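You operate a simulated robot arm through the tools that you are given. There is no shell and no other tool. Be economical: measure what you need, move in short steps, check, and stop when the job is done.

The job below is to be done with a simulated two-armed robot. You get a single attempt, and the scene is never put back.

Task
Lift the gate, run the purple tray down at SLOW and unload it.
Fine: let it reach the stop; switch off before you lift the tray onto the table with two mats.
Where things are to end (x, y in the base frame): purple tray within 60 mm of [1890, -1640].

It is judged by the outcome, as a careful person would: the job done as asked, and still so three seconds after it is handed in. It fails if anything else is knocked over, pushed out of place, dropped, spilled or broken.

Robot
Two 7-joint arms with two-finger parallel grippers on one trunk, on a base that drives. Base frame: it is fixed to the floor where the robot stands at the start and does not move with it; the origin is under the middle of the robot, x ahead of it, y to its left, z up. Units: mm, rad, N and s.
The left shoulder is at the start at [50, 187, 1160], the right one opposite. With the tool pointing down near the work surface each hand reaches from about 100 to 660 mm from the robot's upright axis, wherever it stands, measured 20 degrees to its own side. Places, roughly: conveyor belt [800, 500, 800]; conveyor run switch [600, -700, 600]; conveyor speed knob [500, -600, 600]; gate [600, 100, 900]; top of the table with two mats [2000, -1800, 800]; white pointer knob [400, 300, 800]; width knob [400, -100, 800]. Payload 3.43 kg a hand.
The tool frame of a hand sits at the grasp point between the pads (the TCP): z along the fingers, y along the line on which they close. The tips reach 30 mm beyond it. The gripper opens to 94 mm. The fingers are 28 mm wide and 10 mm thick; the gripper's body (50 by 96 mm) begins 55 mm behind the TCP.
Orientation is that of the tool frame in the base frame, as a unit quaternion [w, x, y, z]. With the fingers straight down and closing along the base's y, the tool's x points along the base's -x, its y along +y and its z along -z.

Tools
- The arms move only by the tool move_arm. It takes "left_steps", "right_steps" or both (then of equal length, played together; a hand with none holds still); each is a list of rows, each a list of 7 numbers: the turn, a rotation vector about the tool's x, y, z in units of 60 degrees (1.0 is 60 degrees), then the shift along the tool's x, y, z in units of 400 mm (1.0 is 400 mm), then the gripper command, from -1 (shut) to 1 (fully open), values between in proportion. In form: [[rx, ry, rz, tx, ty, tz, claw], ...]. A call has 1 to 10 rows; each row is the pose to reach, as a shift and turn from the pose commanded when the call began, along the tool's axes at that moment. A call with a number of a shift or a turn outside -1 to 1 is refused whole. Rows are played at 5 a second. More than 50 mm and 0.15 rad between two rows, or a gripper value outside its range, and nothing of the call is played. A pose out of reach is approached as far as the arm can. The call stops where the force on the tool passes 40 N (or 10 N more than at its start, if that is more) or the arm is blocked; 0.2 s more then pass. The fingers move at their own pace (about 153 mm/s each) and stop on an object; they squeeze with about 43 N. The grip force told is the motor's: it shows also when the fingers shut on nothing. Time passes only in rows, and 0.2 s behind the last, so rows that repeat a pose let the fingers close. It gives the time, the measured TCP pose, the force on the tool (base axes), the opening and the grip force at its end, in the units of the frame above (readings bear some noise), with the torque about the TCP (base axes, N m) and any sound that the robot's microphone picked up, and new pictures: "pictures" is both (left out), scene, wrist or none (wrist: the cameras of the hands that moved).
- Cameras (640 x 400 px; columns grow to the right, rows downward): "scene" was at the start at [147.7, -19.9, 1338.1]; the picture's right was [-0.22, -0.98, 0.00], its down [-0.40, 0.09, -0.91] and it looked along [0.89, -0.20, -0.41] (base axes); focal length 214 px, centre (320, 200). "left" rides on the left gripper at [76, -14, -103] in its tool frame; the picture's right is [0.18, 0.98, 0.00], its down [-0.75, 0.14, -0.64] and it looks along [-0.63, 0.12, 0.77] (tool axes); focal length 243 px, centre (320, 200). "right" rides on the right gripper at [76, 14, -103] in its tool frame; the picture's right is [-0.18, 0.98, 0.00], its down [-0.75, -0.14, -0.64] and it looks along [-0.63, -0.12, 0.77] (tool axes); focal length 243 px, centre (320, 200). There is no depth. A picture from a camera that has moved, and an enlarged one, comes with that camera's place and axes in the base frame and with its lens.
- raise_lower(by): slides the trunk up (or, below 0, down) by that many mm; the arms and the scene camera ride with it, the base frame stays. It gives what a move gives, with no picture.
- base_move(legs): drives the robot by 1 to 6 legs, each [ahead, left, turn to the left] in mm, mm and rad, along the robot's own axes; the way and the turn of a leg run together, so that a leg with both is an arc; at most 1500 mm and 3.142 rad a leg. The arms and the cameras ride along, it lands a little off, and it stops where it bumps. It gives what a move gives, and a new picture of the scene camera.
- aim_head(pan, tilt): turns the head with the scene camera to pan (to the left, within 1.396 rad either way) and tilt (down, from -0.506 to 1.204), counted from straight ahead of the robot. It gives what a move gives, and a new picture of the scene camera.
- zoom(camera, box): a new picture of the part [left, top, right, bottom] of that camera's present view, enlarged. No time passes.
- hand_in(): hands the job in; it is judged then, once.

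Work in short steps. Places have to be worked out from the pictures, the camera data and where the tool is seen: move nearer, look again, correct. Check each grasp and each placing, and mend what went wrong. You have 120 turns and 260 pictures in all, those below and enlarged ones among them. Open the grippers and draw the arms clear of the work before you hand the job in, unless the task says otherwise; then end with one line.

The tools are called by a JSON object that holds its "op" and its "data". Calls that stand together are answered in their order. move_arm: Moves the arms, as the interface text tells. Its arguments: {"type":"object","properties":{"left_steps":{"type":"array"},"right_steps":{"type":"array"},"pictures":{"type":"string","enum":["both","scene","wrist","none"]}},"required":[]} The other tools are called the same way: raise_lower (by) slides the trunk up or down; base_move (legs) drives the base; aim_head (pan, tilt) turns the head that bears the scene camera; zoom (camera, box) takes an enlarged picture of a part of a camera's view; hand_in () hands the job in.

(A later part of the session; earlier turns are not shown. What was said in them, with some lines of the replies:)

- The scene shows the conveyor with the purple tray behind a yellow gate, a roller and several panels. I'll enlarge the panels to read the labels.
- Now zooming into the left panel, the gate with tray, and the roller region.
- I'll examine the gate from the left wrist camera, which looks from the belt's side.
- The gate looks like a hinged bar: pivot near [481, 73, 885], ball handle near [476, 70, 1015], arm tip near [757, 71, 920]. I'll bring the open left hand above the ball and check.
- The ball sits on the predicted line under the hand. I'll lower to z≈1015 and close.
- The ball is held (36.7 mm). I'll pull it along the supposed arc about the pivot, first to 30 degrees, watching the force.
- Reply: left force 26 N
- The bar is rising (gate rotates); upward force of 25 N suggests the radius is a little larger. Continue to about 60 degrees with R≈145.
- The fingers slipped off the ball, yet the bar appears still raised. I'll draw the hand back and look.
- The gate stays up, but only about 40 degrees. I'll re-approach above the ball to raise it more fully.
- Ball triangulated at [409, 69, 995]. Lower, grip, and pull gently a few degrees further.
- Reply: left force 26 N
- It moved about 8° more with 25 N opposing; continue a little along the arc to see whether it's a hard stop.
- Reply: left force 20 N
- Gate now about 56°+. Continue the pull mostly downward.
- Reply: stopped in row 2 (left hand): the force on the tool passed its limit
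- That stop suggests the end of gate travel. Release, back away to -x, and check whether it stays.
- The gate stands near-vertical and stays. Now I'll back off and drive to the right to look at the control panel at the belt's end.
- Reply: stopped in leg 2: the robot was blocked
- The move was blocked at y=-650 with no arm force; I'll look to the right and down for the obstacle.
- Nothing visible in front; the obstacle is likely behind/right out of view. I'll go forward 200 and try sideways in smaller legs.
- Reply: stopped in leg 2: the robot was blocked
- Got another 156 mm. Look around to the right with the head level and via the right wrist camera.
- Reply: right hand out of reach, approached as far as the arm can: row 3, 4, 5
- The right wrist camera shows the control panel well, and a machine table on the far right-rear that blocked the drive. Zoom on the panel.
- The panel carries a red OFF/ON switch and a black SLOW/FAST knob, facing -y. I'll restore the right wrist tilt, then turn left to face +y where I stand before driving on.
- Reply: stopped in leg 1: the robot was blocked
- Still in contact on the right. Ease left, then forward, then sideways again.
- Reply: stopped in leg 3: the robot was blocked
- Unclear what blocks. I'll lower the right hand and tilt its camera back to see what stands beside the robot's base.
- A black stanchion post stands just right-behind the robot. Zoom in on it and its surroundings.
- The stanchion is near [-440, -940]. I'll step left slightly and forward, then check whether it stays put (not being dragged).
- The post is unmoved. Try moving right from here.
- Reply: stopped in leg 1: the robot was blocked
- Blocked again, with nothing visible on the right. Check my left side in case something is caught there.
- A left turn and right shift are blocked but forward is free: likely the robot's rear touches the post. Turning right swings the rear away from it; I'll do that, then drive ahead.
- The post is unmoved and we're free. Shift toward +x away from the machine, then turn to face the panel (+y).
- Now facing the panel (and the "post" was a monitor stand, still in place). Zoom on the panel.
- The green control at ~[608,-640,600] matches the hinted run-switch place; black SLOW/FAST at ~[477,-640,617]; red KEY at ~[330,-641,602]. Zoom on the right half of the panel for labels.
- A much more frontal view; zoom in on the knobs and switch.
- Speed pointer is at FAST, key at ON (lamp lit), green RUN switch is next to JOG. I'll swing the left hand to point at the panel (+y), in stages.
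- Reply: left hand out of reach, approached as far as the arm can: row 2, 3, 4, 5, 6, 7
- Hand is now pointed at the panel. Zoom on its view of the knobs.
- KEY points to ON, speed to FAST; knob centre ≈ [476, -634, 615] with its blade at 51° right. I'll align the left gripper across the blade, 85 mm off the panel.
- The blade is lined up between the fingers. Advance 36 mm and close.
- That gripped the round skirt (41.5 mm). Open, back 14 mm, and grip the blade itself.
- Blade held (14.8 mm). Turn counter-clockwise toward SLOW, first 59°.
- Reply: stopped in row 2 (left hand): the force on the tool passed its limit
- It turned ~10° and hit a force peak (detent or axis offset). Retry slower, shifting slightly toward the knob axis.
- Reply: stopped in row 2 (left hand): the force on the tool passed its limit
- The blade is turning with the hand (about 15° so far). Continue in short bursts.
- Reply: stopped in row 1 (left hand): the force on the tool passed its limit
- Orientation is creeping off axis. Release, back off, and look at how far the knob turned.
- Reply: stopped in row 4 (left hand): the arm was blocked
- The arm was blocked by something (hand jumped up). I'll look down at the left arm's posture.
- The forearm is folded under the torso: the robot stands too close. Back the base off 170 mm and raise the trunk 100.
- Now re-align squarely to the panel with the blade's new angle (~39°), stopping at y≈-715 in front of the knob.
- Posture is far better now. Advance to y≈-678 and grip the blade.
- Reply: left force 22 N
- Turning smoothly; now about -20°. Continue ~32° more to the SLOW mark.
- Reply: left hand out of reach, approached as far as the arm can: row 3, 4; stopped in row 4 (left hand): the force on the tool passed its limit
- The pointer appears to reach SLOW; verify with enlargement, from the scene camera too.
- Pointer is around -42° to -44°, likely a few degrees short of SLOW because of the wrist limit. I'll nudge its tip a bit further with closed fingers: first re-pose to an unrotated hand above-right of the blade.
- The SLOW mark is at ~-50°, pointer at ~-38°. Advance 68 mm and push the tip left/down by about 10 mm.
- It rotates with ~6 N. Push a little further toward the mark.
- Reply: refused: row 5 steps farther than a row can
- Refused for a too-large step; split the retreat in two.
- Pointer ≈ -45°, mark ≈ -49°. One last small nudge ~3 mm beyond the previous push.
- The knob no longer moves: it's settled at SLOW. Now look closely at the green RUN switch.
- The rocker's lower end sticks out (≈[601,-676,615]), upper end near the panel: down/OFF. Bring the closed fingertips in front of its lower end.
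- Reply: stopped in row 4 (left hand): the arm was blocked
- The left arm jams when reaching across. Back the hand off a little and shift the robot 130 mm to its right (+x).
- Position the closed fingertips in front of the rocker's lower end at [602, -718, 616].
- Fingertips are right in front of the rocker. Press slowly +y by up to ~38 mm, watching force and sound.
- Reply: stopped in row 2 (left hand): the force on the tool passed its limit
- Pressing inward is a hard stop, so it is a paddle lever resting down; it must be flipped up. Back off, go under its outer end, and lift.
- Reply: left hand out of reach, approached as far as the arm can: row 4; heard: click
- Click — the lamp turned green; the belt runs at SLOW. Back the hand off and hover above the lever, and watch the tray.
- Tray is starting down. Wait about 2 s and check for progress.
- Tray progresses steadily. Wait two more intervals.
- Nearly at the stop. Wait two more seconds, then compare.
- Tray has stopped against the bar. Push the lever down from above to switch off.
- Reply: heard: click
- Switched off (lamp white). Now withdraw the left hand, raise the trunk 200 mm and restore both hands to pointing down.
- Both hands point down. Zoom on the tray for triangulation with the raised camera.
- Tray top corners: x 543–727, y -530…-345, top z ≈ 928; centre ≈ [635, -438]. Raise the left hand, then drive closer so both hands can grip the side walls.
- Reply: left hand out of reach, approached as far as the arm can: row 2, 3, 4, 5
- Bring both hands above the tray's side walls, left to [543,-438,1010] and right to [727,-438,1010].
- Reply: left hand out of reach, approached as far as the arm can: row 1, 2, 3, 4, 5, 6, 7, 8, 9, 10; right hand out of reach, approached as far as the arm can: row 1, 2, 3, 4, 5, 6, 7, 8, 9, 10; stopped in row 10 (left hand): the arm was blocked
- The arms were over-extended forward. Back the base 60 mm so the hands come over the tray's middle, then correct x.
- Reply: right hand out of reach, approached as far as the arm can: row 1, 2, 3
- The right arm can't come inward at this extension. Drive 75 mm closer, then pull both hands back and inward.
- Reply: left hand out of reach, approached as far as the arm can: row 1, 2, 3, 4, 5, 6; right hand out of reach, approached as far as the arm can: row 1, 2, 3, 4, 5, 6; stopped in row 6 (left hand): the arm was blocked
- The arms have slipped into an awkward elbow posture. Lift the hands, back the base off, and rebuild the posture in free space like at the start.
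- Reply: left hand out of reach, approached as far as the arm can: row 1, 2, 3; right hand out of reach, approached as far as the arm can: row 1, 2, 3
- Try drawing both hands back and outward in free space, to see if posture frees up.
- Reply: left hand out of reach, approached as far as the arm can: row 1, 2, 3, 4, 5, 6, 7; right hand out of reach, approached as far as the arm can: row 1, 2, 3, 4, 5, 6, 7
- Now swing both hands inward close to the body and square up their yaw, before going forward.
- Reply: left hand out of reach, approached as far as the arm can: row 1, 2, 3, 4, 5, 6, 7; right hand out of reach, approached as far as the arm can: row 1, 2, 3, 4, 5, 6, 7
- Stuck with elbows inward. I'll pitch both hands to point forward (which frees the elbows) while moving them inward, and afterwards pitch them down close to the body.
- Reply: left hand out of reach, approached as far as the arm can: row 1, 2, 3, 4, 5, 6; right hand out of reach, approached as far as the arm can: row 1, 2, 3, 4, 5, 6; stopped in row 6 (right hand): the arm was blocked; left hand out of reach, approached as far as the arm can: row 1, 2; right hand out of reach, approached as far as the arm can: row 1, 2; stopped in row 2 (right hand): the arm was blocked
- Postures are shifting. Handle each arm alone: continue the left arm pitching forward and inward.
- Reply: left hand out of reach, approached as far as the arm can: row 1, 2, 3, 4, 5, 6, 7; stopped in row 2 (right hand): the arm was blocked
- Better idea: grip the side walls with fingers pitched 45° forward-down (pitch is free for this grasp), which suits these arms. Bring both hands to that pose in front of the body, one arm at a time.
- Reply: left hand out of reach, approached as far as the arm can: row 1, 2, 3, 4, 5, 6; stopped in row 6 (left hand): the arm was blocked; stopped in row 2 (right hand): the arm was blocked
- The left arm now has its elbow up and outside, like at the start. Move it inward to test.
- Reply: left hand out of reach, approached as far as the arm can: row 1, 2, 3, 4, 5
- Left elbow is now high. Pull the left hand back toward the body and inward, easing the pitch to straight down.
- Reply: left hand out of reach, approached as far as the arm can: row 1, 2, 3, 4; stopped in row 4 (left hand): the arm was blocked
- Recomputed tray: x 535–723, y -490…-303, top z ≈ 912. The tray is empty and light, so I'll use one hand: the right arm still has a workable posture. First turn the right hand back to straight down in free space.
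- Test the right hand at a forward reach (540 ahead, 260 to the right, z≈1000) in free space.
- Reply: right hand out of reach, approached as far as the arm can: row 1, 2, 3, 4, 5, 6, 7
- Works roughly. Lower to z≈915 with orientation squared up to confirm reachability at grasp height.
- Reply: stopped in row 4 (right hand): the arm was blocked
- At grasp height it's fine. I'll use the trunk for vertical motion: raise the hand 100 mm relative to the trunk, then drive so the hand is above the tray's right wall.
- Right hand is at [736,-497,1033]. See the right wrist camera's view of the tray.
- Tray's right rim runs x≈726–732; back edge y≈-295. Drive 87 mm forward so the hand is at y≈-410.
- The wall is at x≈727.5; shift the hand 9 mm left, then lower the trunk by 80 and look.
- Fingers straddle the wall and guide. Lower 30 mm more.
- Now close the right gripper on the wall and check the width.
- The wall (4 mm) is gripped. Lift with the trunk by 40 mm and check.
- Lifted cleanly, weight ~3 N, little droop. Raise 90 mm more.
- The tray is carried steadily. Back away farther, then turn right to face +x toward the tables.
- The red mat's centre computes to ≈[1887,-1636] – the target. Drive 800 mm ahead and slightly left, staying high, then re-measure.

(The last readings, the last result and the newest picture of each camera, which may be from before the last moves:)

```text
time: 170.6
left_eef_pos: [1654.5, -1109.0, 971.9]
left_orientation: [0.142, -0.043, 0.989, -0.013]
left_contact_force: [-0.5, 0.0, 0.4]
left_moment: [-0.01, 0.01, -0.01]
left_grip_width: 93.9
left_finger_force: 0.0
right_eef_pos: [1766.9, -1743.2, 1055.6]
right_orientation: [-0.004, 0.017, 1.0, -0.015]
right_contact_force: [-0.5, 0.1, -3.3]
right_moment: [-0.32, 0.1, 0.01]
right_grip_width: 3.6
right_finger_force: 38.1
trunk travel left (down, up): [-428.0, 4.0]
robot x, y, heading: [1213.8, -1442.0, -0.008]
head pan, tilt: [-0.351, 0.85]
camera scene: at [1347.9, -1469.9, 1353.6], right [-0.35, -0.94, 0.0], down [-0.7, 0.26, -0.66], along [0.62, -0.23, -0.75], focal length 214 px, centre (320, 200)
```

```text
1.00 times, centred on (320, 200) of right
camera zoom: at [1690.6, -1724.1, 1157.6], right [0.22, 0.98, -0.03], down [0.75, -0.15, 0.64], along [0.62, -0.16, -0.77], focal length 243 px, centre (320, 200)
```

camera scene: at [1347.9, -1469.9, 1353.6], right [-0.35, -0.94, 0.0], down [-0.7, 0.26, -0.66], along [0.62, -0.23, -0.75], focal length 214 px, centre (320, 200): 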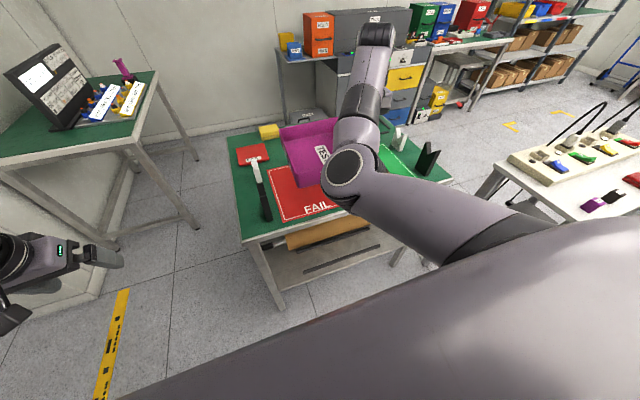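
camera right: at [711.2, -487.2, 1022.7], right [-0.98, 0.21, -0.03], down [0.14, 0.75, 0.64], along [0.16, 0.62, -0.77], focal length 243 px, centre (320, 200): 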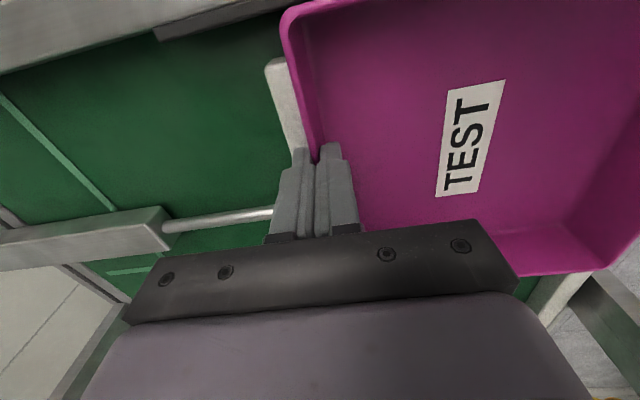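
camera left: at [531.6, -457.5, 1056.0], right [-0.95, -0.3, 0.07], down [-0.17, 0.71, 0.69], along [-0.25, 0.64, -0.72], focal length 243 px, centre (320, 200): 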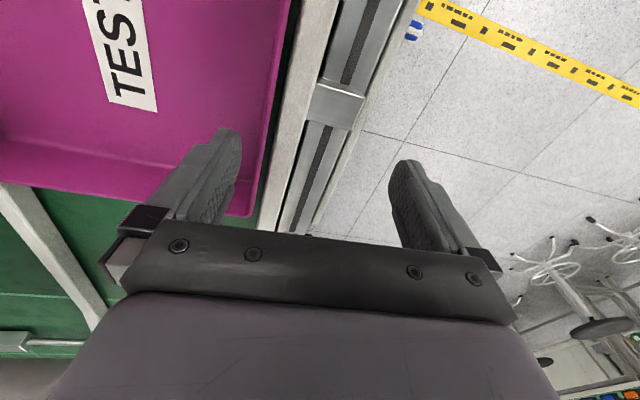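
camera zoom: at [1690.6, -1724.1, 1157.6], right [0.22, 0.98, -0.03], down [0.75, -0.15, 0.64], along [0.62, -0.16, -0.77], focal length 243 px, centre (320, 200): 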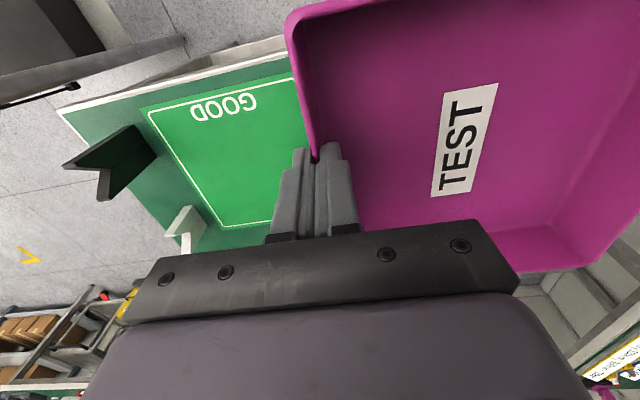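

Tray centre is now ≈[1786,-1650] (TCP+[19,93]); the red FAIL mat spans x 1760–2021, y -1777…-1503, knife lies at y≈-1463. Drive 104 ahead and 10 left.

{"op": "base_move", "data": {"legs": [[104, 11, 0.005]]}}

{"op": "raise_lower", "data": {"by": -150}}

{"op": "aim_head", "data": {"pan": -0.45, "tilt": 0.8}}

{"op": "zoom", "data": {"camera": "right", "box": [0, 0, 640, 400]}}

```text
time: 171.8
left_eef_pos: [1757.6, -1097.0, 971.9]
left_orientation: [0.143, -0.045, 0.989, -0.013]
left_contact_force: [0.4, 0.9, -0.9]
left_moment: [0.03, 0.02, 0.0]
left_grip_width: 94.1
left_finger_force: 0.0
right_eef_pos: [1872.0, -1729.0, 1055.0]
right_orientation: [-0.004, 0.014, 1.0, -0.016]
right_contact_force: [-0.7, 0.0, -3.9]
right_moment: [-0.31, 0.13, -0.02]
right_grip_width: 3.6
right_finger_force: 37.9
trunk travel left (down, up): [-428.0, 4.0]
robot x, y, heading: [1319.1, -1434.5, -0.003]
head pan, tilt: [-0.351, 0.85]
camera scene: at [1452.2, -1458.8, 1353.4], right [-0.35, -0.94, 0.0], down [-0.71, 0.26, -0.66], along [0.62, -0.23, -0.75], focal length 214 px, centre (320, 200)
```

scene: 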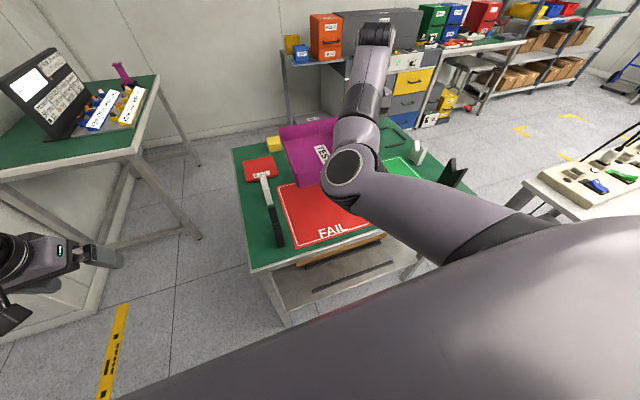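

```text
time: 173.6
left_eef_pos: [1755.9, -1097.4, 822.4]
left_orientation: [0.143, -0.045, 0.989, -0.012]
left_contact_force: [-0.2, 0.4, -0.1]
left_moment: [-0.01, -0.04, -0.01]
left_grip_width: 93.9
left_finger_force: 0.0
right_eef_pos: [1871.1, -1730.3, 905.2]
right_orientation: [-0.003, 0.014, 1.0, -0.017]
right_contact_force: [0.3, 0.4, -3.6]
right_moment: [-0.32, 0.08, 0.02]
right_grip_width: 3.4
right_finger_force: 38.0
trunk travel left (down, up): [-278.0, 154.0]
robot x, y, heading: [1318.4, -1433.7, -0.001]
head pan, tilt: [-0.351, 0.85]
```

```text
time: 174.2
left_eef_pos: [1756.6, -1096.2, 821.1]
left_orientation: [0.143, -0.046, 0.989, -0.013]
left_contact_force: [0.0, 0.1, 0.1]
left_moment: [-0.01, 0.02, 0.03]
left_grip_width: 93.7
left_finger_force: 0.0
right_eef_pos: [1871.2, -1730.5, 906.1]
right_orientation: [-0.003, 0.014, 1.0, -0.014]
right_contact_force: [0.1, -0.3, -4.0]
right_moment: [-0.34, 0.1, 0.03]
right_grip_width: 3.5
right_finger_force: 37.3
trunk travel left (down, up): [-278.0, 154.0]
robot x, y, heading: [1318.0, -1432.5, -0.004]
head pan, tilt: [-0.45, 0.799]
camera scene: at [1450.4, -1467.1, 1207.5], right [-0.44, -0.9, 0.0], down [-0.65, 0.31, -0.7], along [0.63, -0.3, -0.72], focal length 214 px, centre (320, 200)
```

scene: 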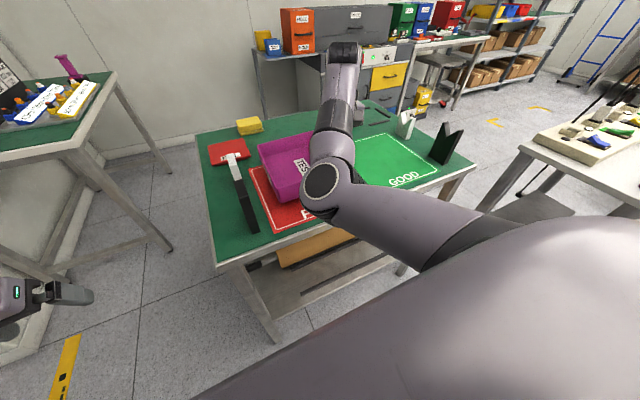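

```text
1.00 times, centred on (320, 200) of right
camera zoom: at [1795.2, -1711.2, 1007.7], right [0.21, 0.98, -0.03], down [0.75, -0.14, 0.64], along [0.62, -0.16, -0.77], focal length 243 px, centre (320, 200)
```

zoom: 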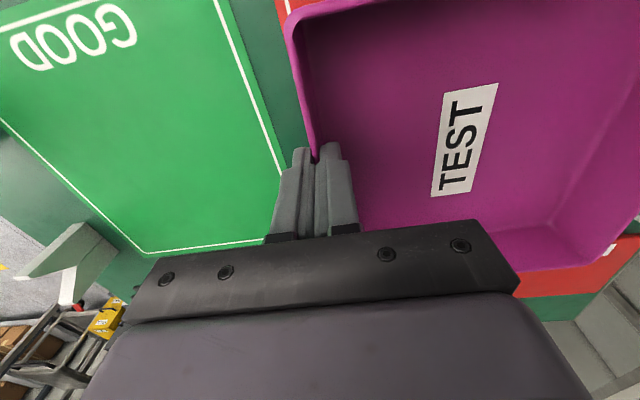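

Tray hovers over the red mat, about 40 mm up, well centred. Lower 38 mm and check the force.

{"op": "raise_lower", "data": {"by": -36}}

```text
time: 175.0
left_eef_pos: [1756.4, -1096.4, 785.3]
left_orientation: [0.142, -0.046, 0.989, -0.013]
left_contact_force: [-0.7, 1.2, -0.5]
left_moment: [0.02, 0.0, -0.03]
left_grip_width: 93.8
left_finger_force: 0.1
right_eef_pos: [1871.0, -1730.0, 869.4]
right_orientation: [-0.004, 0.014, 1.0, -0.016]
right_contact_force: [-0.1, 0.2, -2.8]
right_moment: [-0.32, 0.05, 0.0]
right_grip_width: 3.4
right_finger_force: 38.3
trunk travel left (down, up): [-242.0, 190.0]
robot x, y, heading: [1321.6, -1431.9, 0.004]
head pan, tilt: [-0.45, 0.799]
```

Still carrying full weight. Lower in small steps.

{"op": "raise_lower", "data": {"by": -6}}

{"op": "zoom", "data": {"camera": "scene", "box": [190, 90, 420, 260]}}

```text
time: 175.6
left_eef_pos: [1757.3, -1096.5, 779.9]
left_orientation: [0.143, -0.046, 0.989, -0.013]
left_contact_force: [0.0, 0.0, 0.1]
left_moment: [0.01, 0.01, -0.02]
left_grip_width: 94.0
left_finger_force: 0.0
right_eef_pos: [1871.3, -1729.8, 864.1]
right_orientation: [-0.003, 0.015, 1.0, -0.016]
right_contact_force: [-0.4, -3.6, 1.5]
right_moment: [0.4, 0.08, 0.03]
right_grip_width: 3.7
right_finger_force: 38.0
trunk travel left (down, up): [-236.0, 196.0]
robot x, y, heading: [1320.5, -1432.7, -0.004]
head pan, tilt: [-0.45, 0.799]
```

```text
2.35 times, centred on (305, 175) of scene
camera zoom: at [1449.9, -1467.3, 1165.6], right [-0.44, -0.9, 0.0], down [-0.64, 0.31, -0.7], along [0.63, -0.3, -0.72], focal length 505 px, centre (355, 259)
```

zoom: 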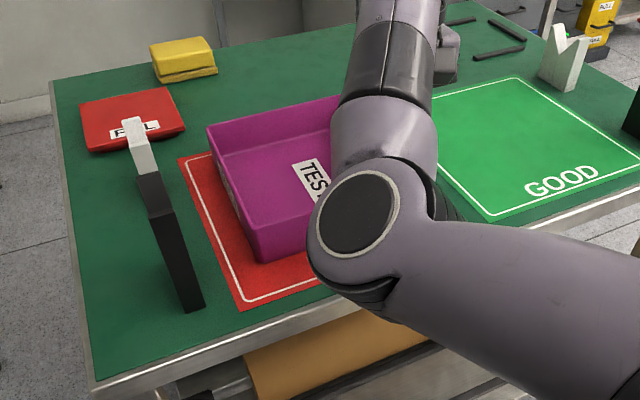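

The load has transferred to the table. Open the gripper moderately and lift off with the trunk.

{"op": "move_arm", "data": {"right_steps": [[0, 0, 0, 0, 0, 0, -0.6], [0, 0, 0, 0, 0, 0, -0.3], [0, 0, 0, 0, 0, 0, -0.2], [0, 0, 0, 0, 0, 0, -0.2]], "pictures": "wrist"}}

{"op": "raise_lower", "data": {"by": 150}}

{"op": "zoom", "data": {"camera": "right", "box": [0, 0, 640, 400]}}

```text
time: 176.6
left_eef_pos: [1755.8, -1097.2, 779.6]
left_orientation: [0.142, -0.045, 0.989, -0.013]
left_contact_force: [-0.5, 0.3, -0.3]
left_moment: [0.0, -0.01, -0.01]
left_grip_width: 93.9
left_finger_force: 0.0
right_eef_pos: [1871.6, -1730.8, 864.2]
right_orientation: [-0.004, 0.014, 1.0, -0.016]
right_contact_force: [0.6, 0.0, -0.1]
right_moment: [-0.03, -0.02, 0.0]
right_grip_width: 37.3
right_finger_force: 0.0
trunk travel left (down, up): [-236.0, 196.0]
robot x, y, heading: [1320.1, -1432.7, -0.003]
head pan, tilt: [-0.45, 0.799]
camera right: at [1794.9, -1711.1, 965.9], right [0.21, 0.98, -0.03], down [0.75, -0.14, 0.64], along [0.62, -0.16, -0.77], focal length 243 px, centre (320, 200)
```

right: 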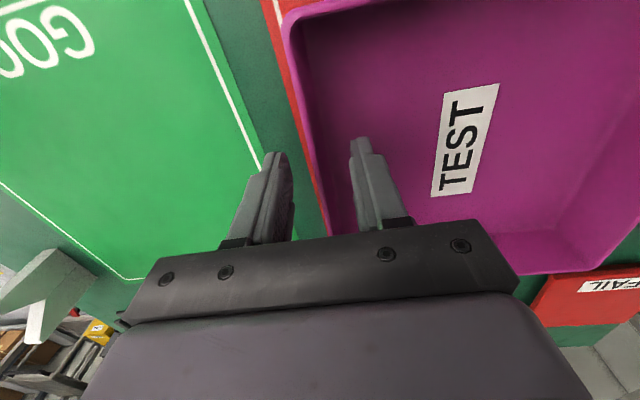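

```text
time: 178.3
left_eef_pos: [1756.5, -1095.7, 930.1]
left_orientation: [0.143, -0.046, 0.989, -0.013]
left_contact_force: [-0.4, 0.5, 0.3]
left_moment: [0.01, -0.01, -0.03]
left_grip_width: 93.9
left_finger_force: 0.1
right_eef_pos: [1871.5, -1730.1, 1014.2]
right_orientation: [-0.004, 0.014, 1.0, -0.015]
right_contact_force: [1.2, 0.2, 0.4]
right_moment: [-0.02, 0.01, 0.0]
right_grip_width: 37.7
right_finger_force: 0.1
trunk travel left (down, up): [-386.0, 46.0]
robot x, y, heading: [1322.5, -1435.3, -0.001]
head pan, tilt: [-0.45, 0.799]
```

```text
1.00 times, centred on (320, 200) of right
camera zoom: at [1795.0, -1711.1, 1115.6], right [0.21, 0.98, -0.03], down [0.75, -0.14, 0.64], along [0.62, -0.16, -0.77], focal length 243 px, centre (320, 200)
```

zoom: 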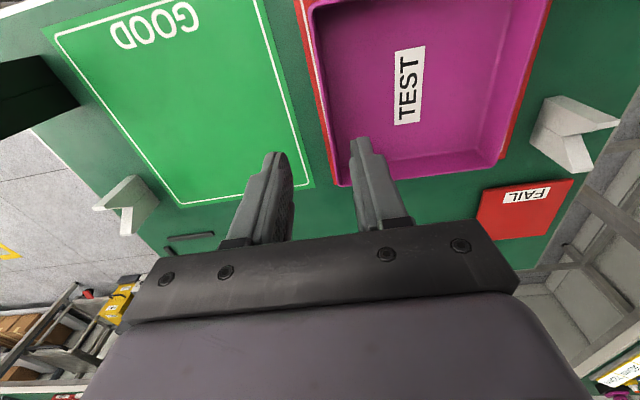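

Released: tray centre ≈[1892,-1633], within tolerance. Back the robot away and take a last look.

{"op": "base_move", "data": {"legs": [[-400, 0, 0]]}}

{"op": "zoom", "data": {"camera": "scene", "box": [180, 40, 480, 230]}}

{"op": "move_arm", "data": {"right_steps": [[0, 0, 0, 0, 0, 0, 1], [0, 0, 0, 0, 0, 0, 1]], "pictures": "none"}}

```text
time: 180.8
left_eef_pos: [1353.4, -1094.4, 930.8]
left_orientation: [0.143, -0.047, 0.989, -0.013]
left_contact_force: [-1.0, 0.1, -0.4]
left_moment: [-0.02, -0.01, 0.02]
left_grip_width: 94.1
left_finger_force: 0.1
right_eef_pos: [1469.8, -1728.4, 1014.8]
right_orientation: [-0.004, 0.012, 1.0, -0.016]
right_contact_force: [0.1, 0.3, -0.1]
right_moment: [0.0, 0.03, -0.07]
right_grip_width: 37.6
right_finger_force: 0.0
trunk travel left (down, up): [-386.0, 46.0]
robot x, y, heading: [916.5, -1434.5, 0.001]
head pan, tilt: [-0.45, 0.799]
camera scene: at [1047.8, -1466.5, 1315.6], right [-0.43, -0.9, 0.0], down [-0.65, 0.31, -0.7], along [0.63, -0.3, -0.72], focal length 214 px, centre (320, 200)
```

scene: 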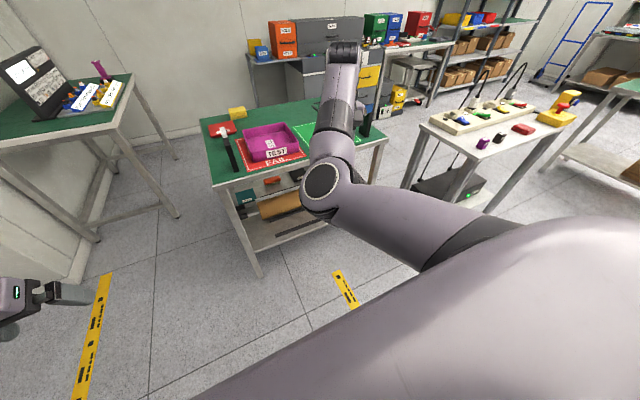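

```text
2.11 times, centred on (330, 135) of scene
camera zoom: at [1047.8, -1466.5, 1315.6], right [-0.43, -0.9, 0.0], down [-0.65, 0.31, -0.7], along [0.63, -0.3, -0.72], focal length 452 px, centre (299, 337)
```

zoom: 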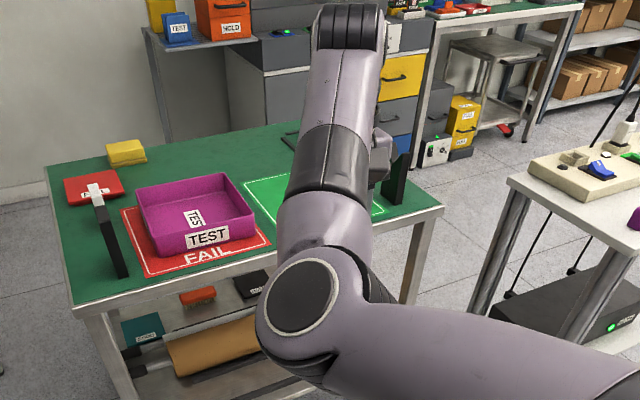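

```text
time: 181.4
left_eef_pos: [1353.5, -1095.2, 930.4]
left_orientation: [0.142, -0.047, 0.989, -0.013]
left_contact_force: [-0.6, 0.5, -0.9]
left_moment: [0.04, 0.0, -0.01]
left_grip_width: 94.2
left_finger_force: 0.1
right_eef_pos: [1470.4, -1729.3, 1014.5]
right_orientation: [-0.003, 0.013, 1.0, -0.016]
right_contact_force: [-0.1, 0.6, 0.5]
right_moment: [-0.01, -0.03, 0.0]
right_grip_width: 93.9
right_finger_force: 0.1
trunk travel left (down, up): [-386.0, 46.0]
robot x, y, heading: [920.1, -1432.6, -0.005]
head pan, tilt: [-0.45, 0.799]
```

The tray rests flat on the mat at the target, nothing else on the table is disturbed, the belt is off and the grippers are open and clear. I'm handing in.

{"op": "hand_in", "data": {}}

```text
The job is handed in.
```

The purple tray sits at about [1892, -1633] on the table with two mats. I raised the gate, ran the belt at SLOW until the tray reached the stop, and switched off before lifting it. While driving, the robot bumped what was most likely the monitor stand by the belt several times. The stand's base stayed at the same spot in every reading I took, the first of them after the first bump.
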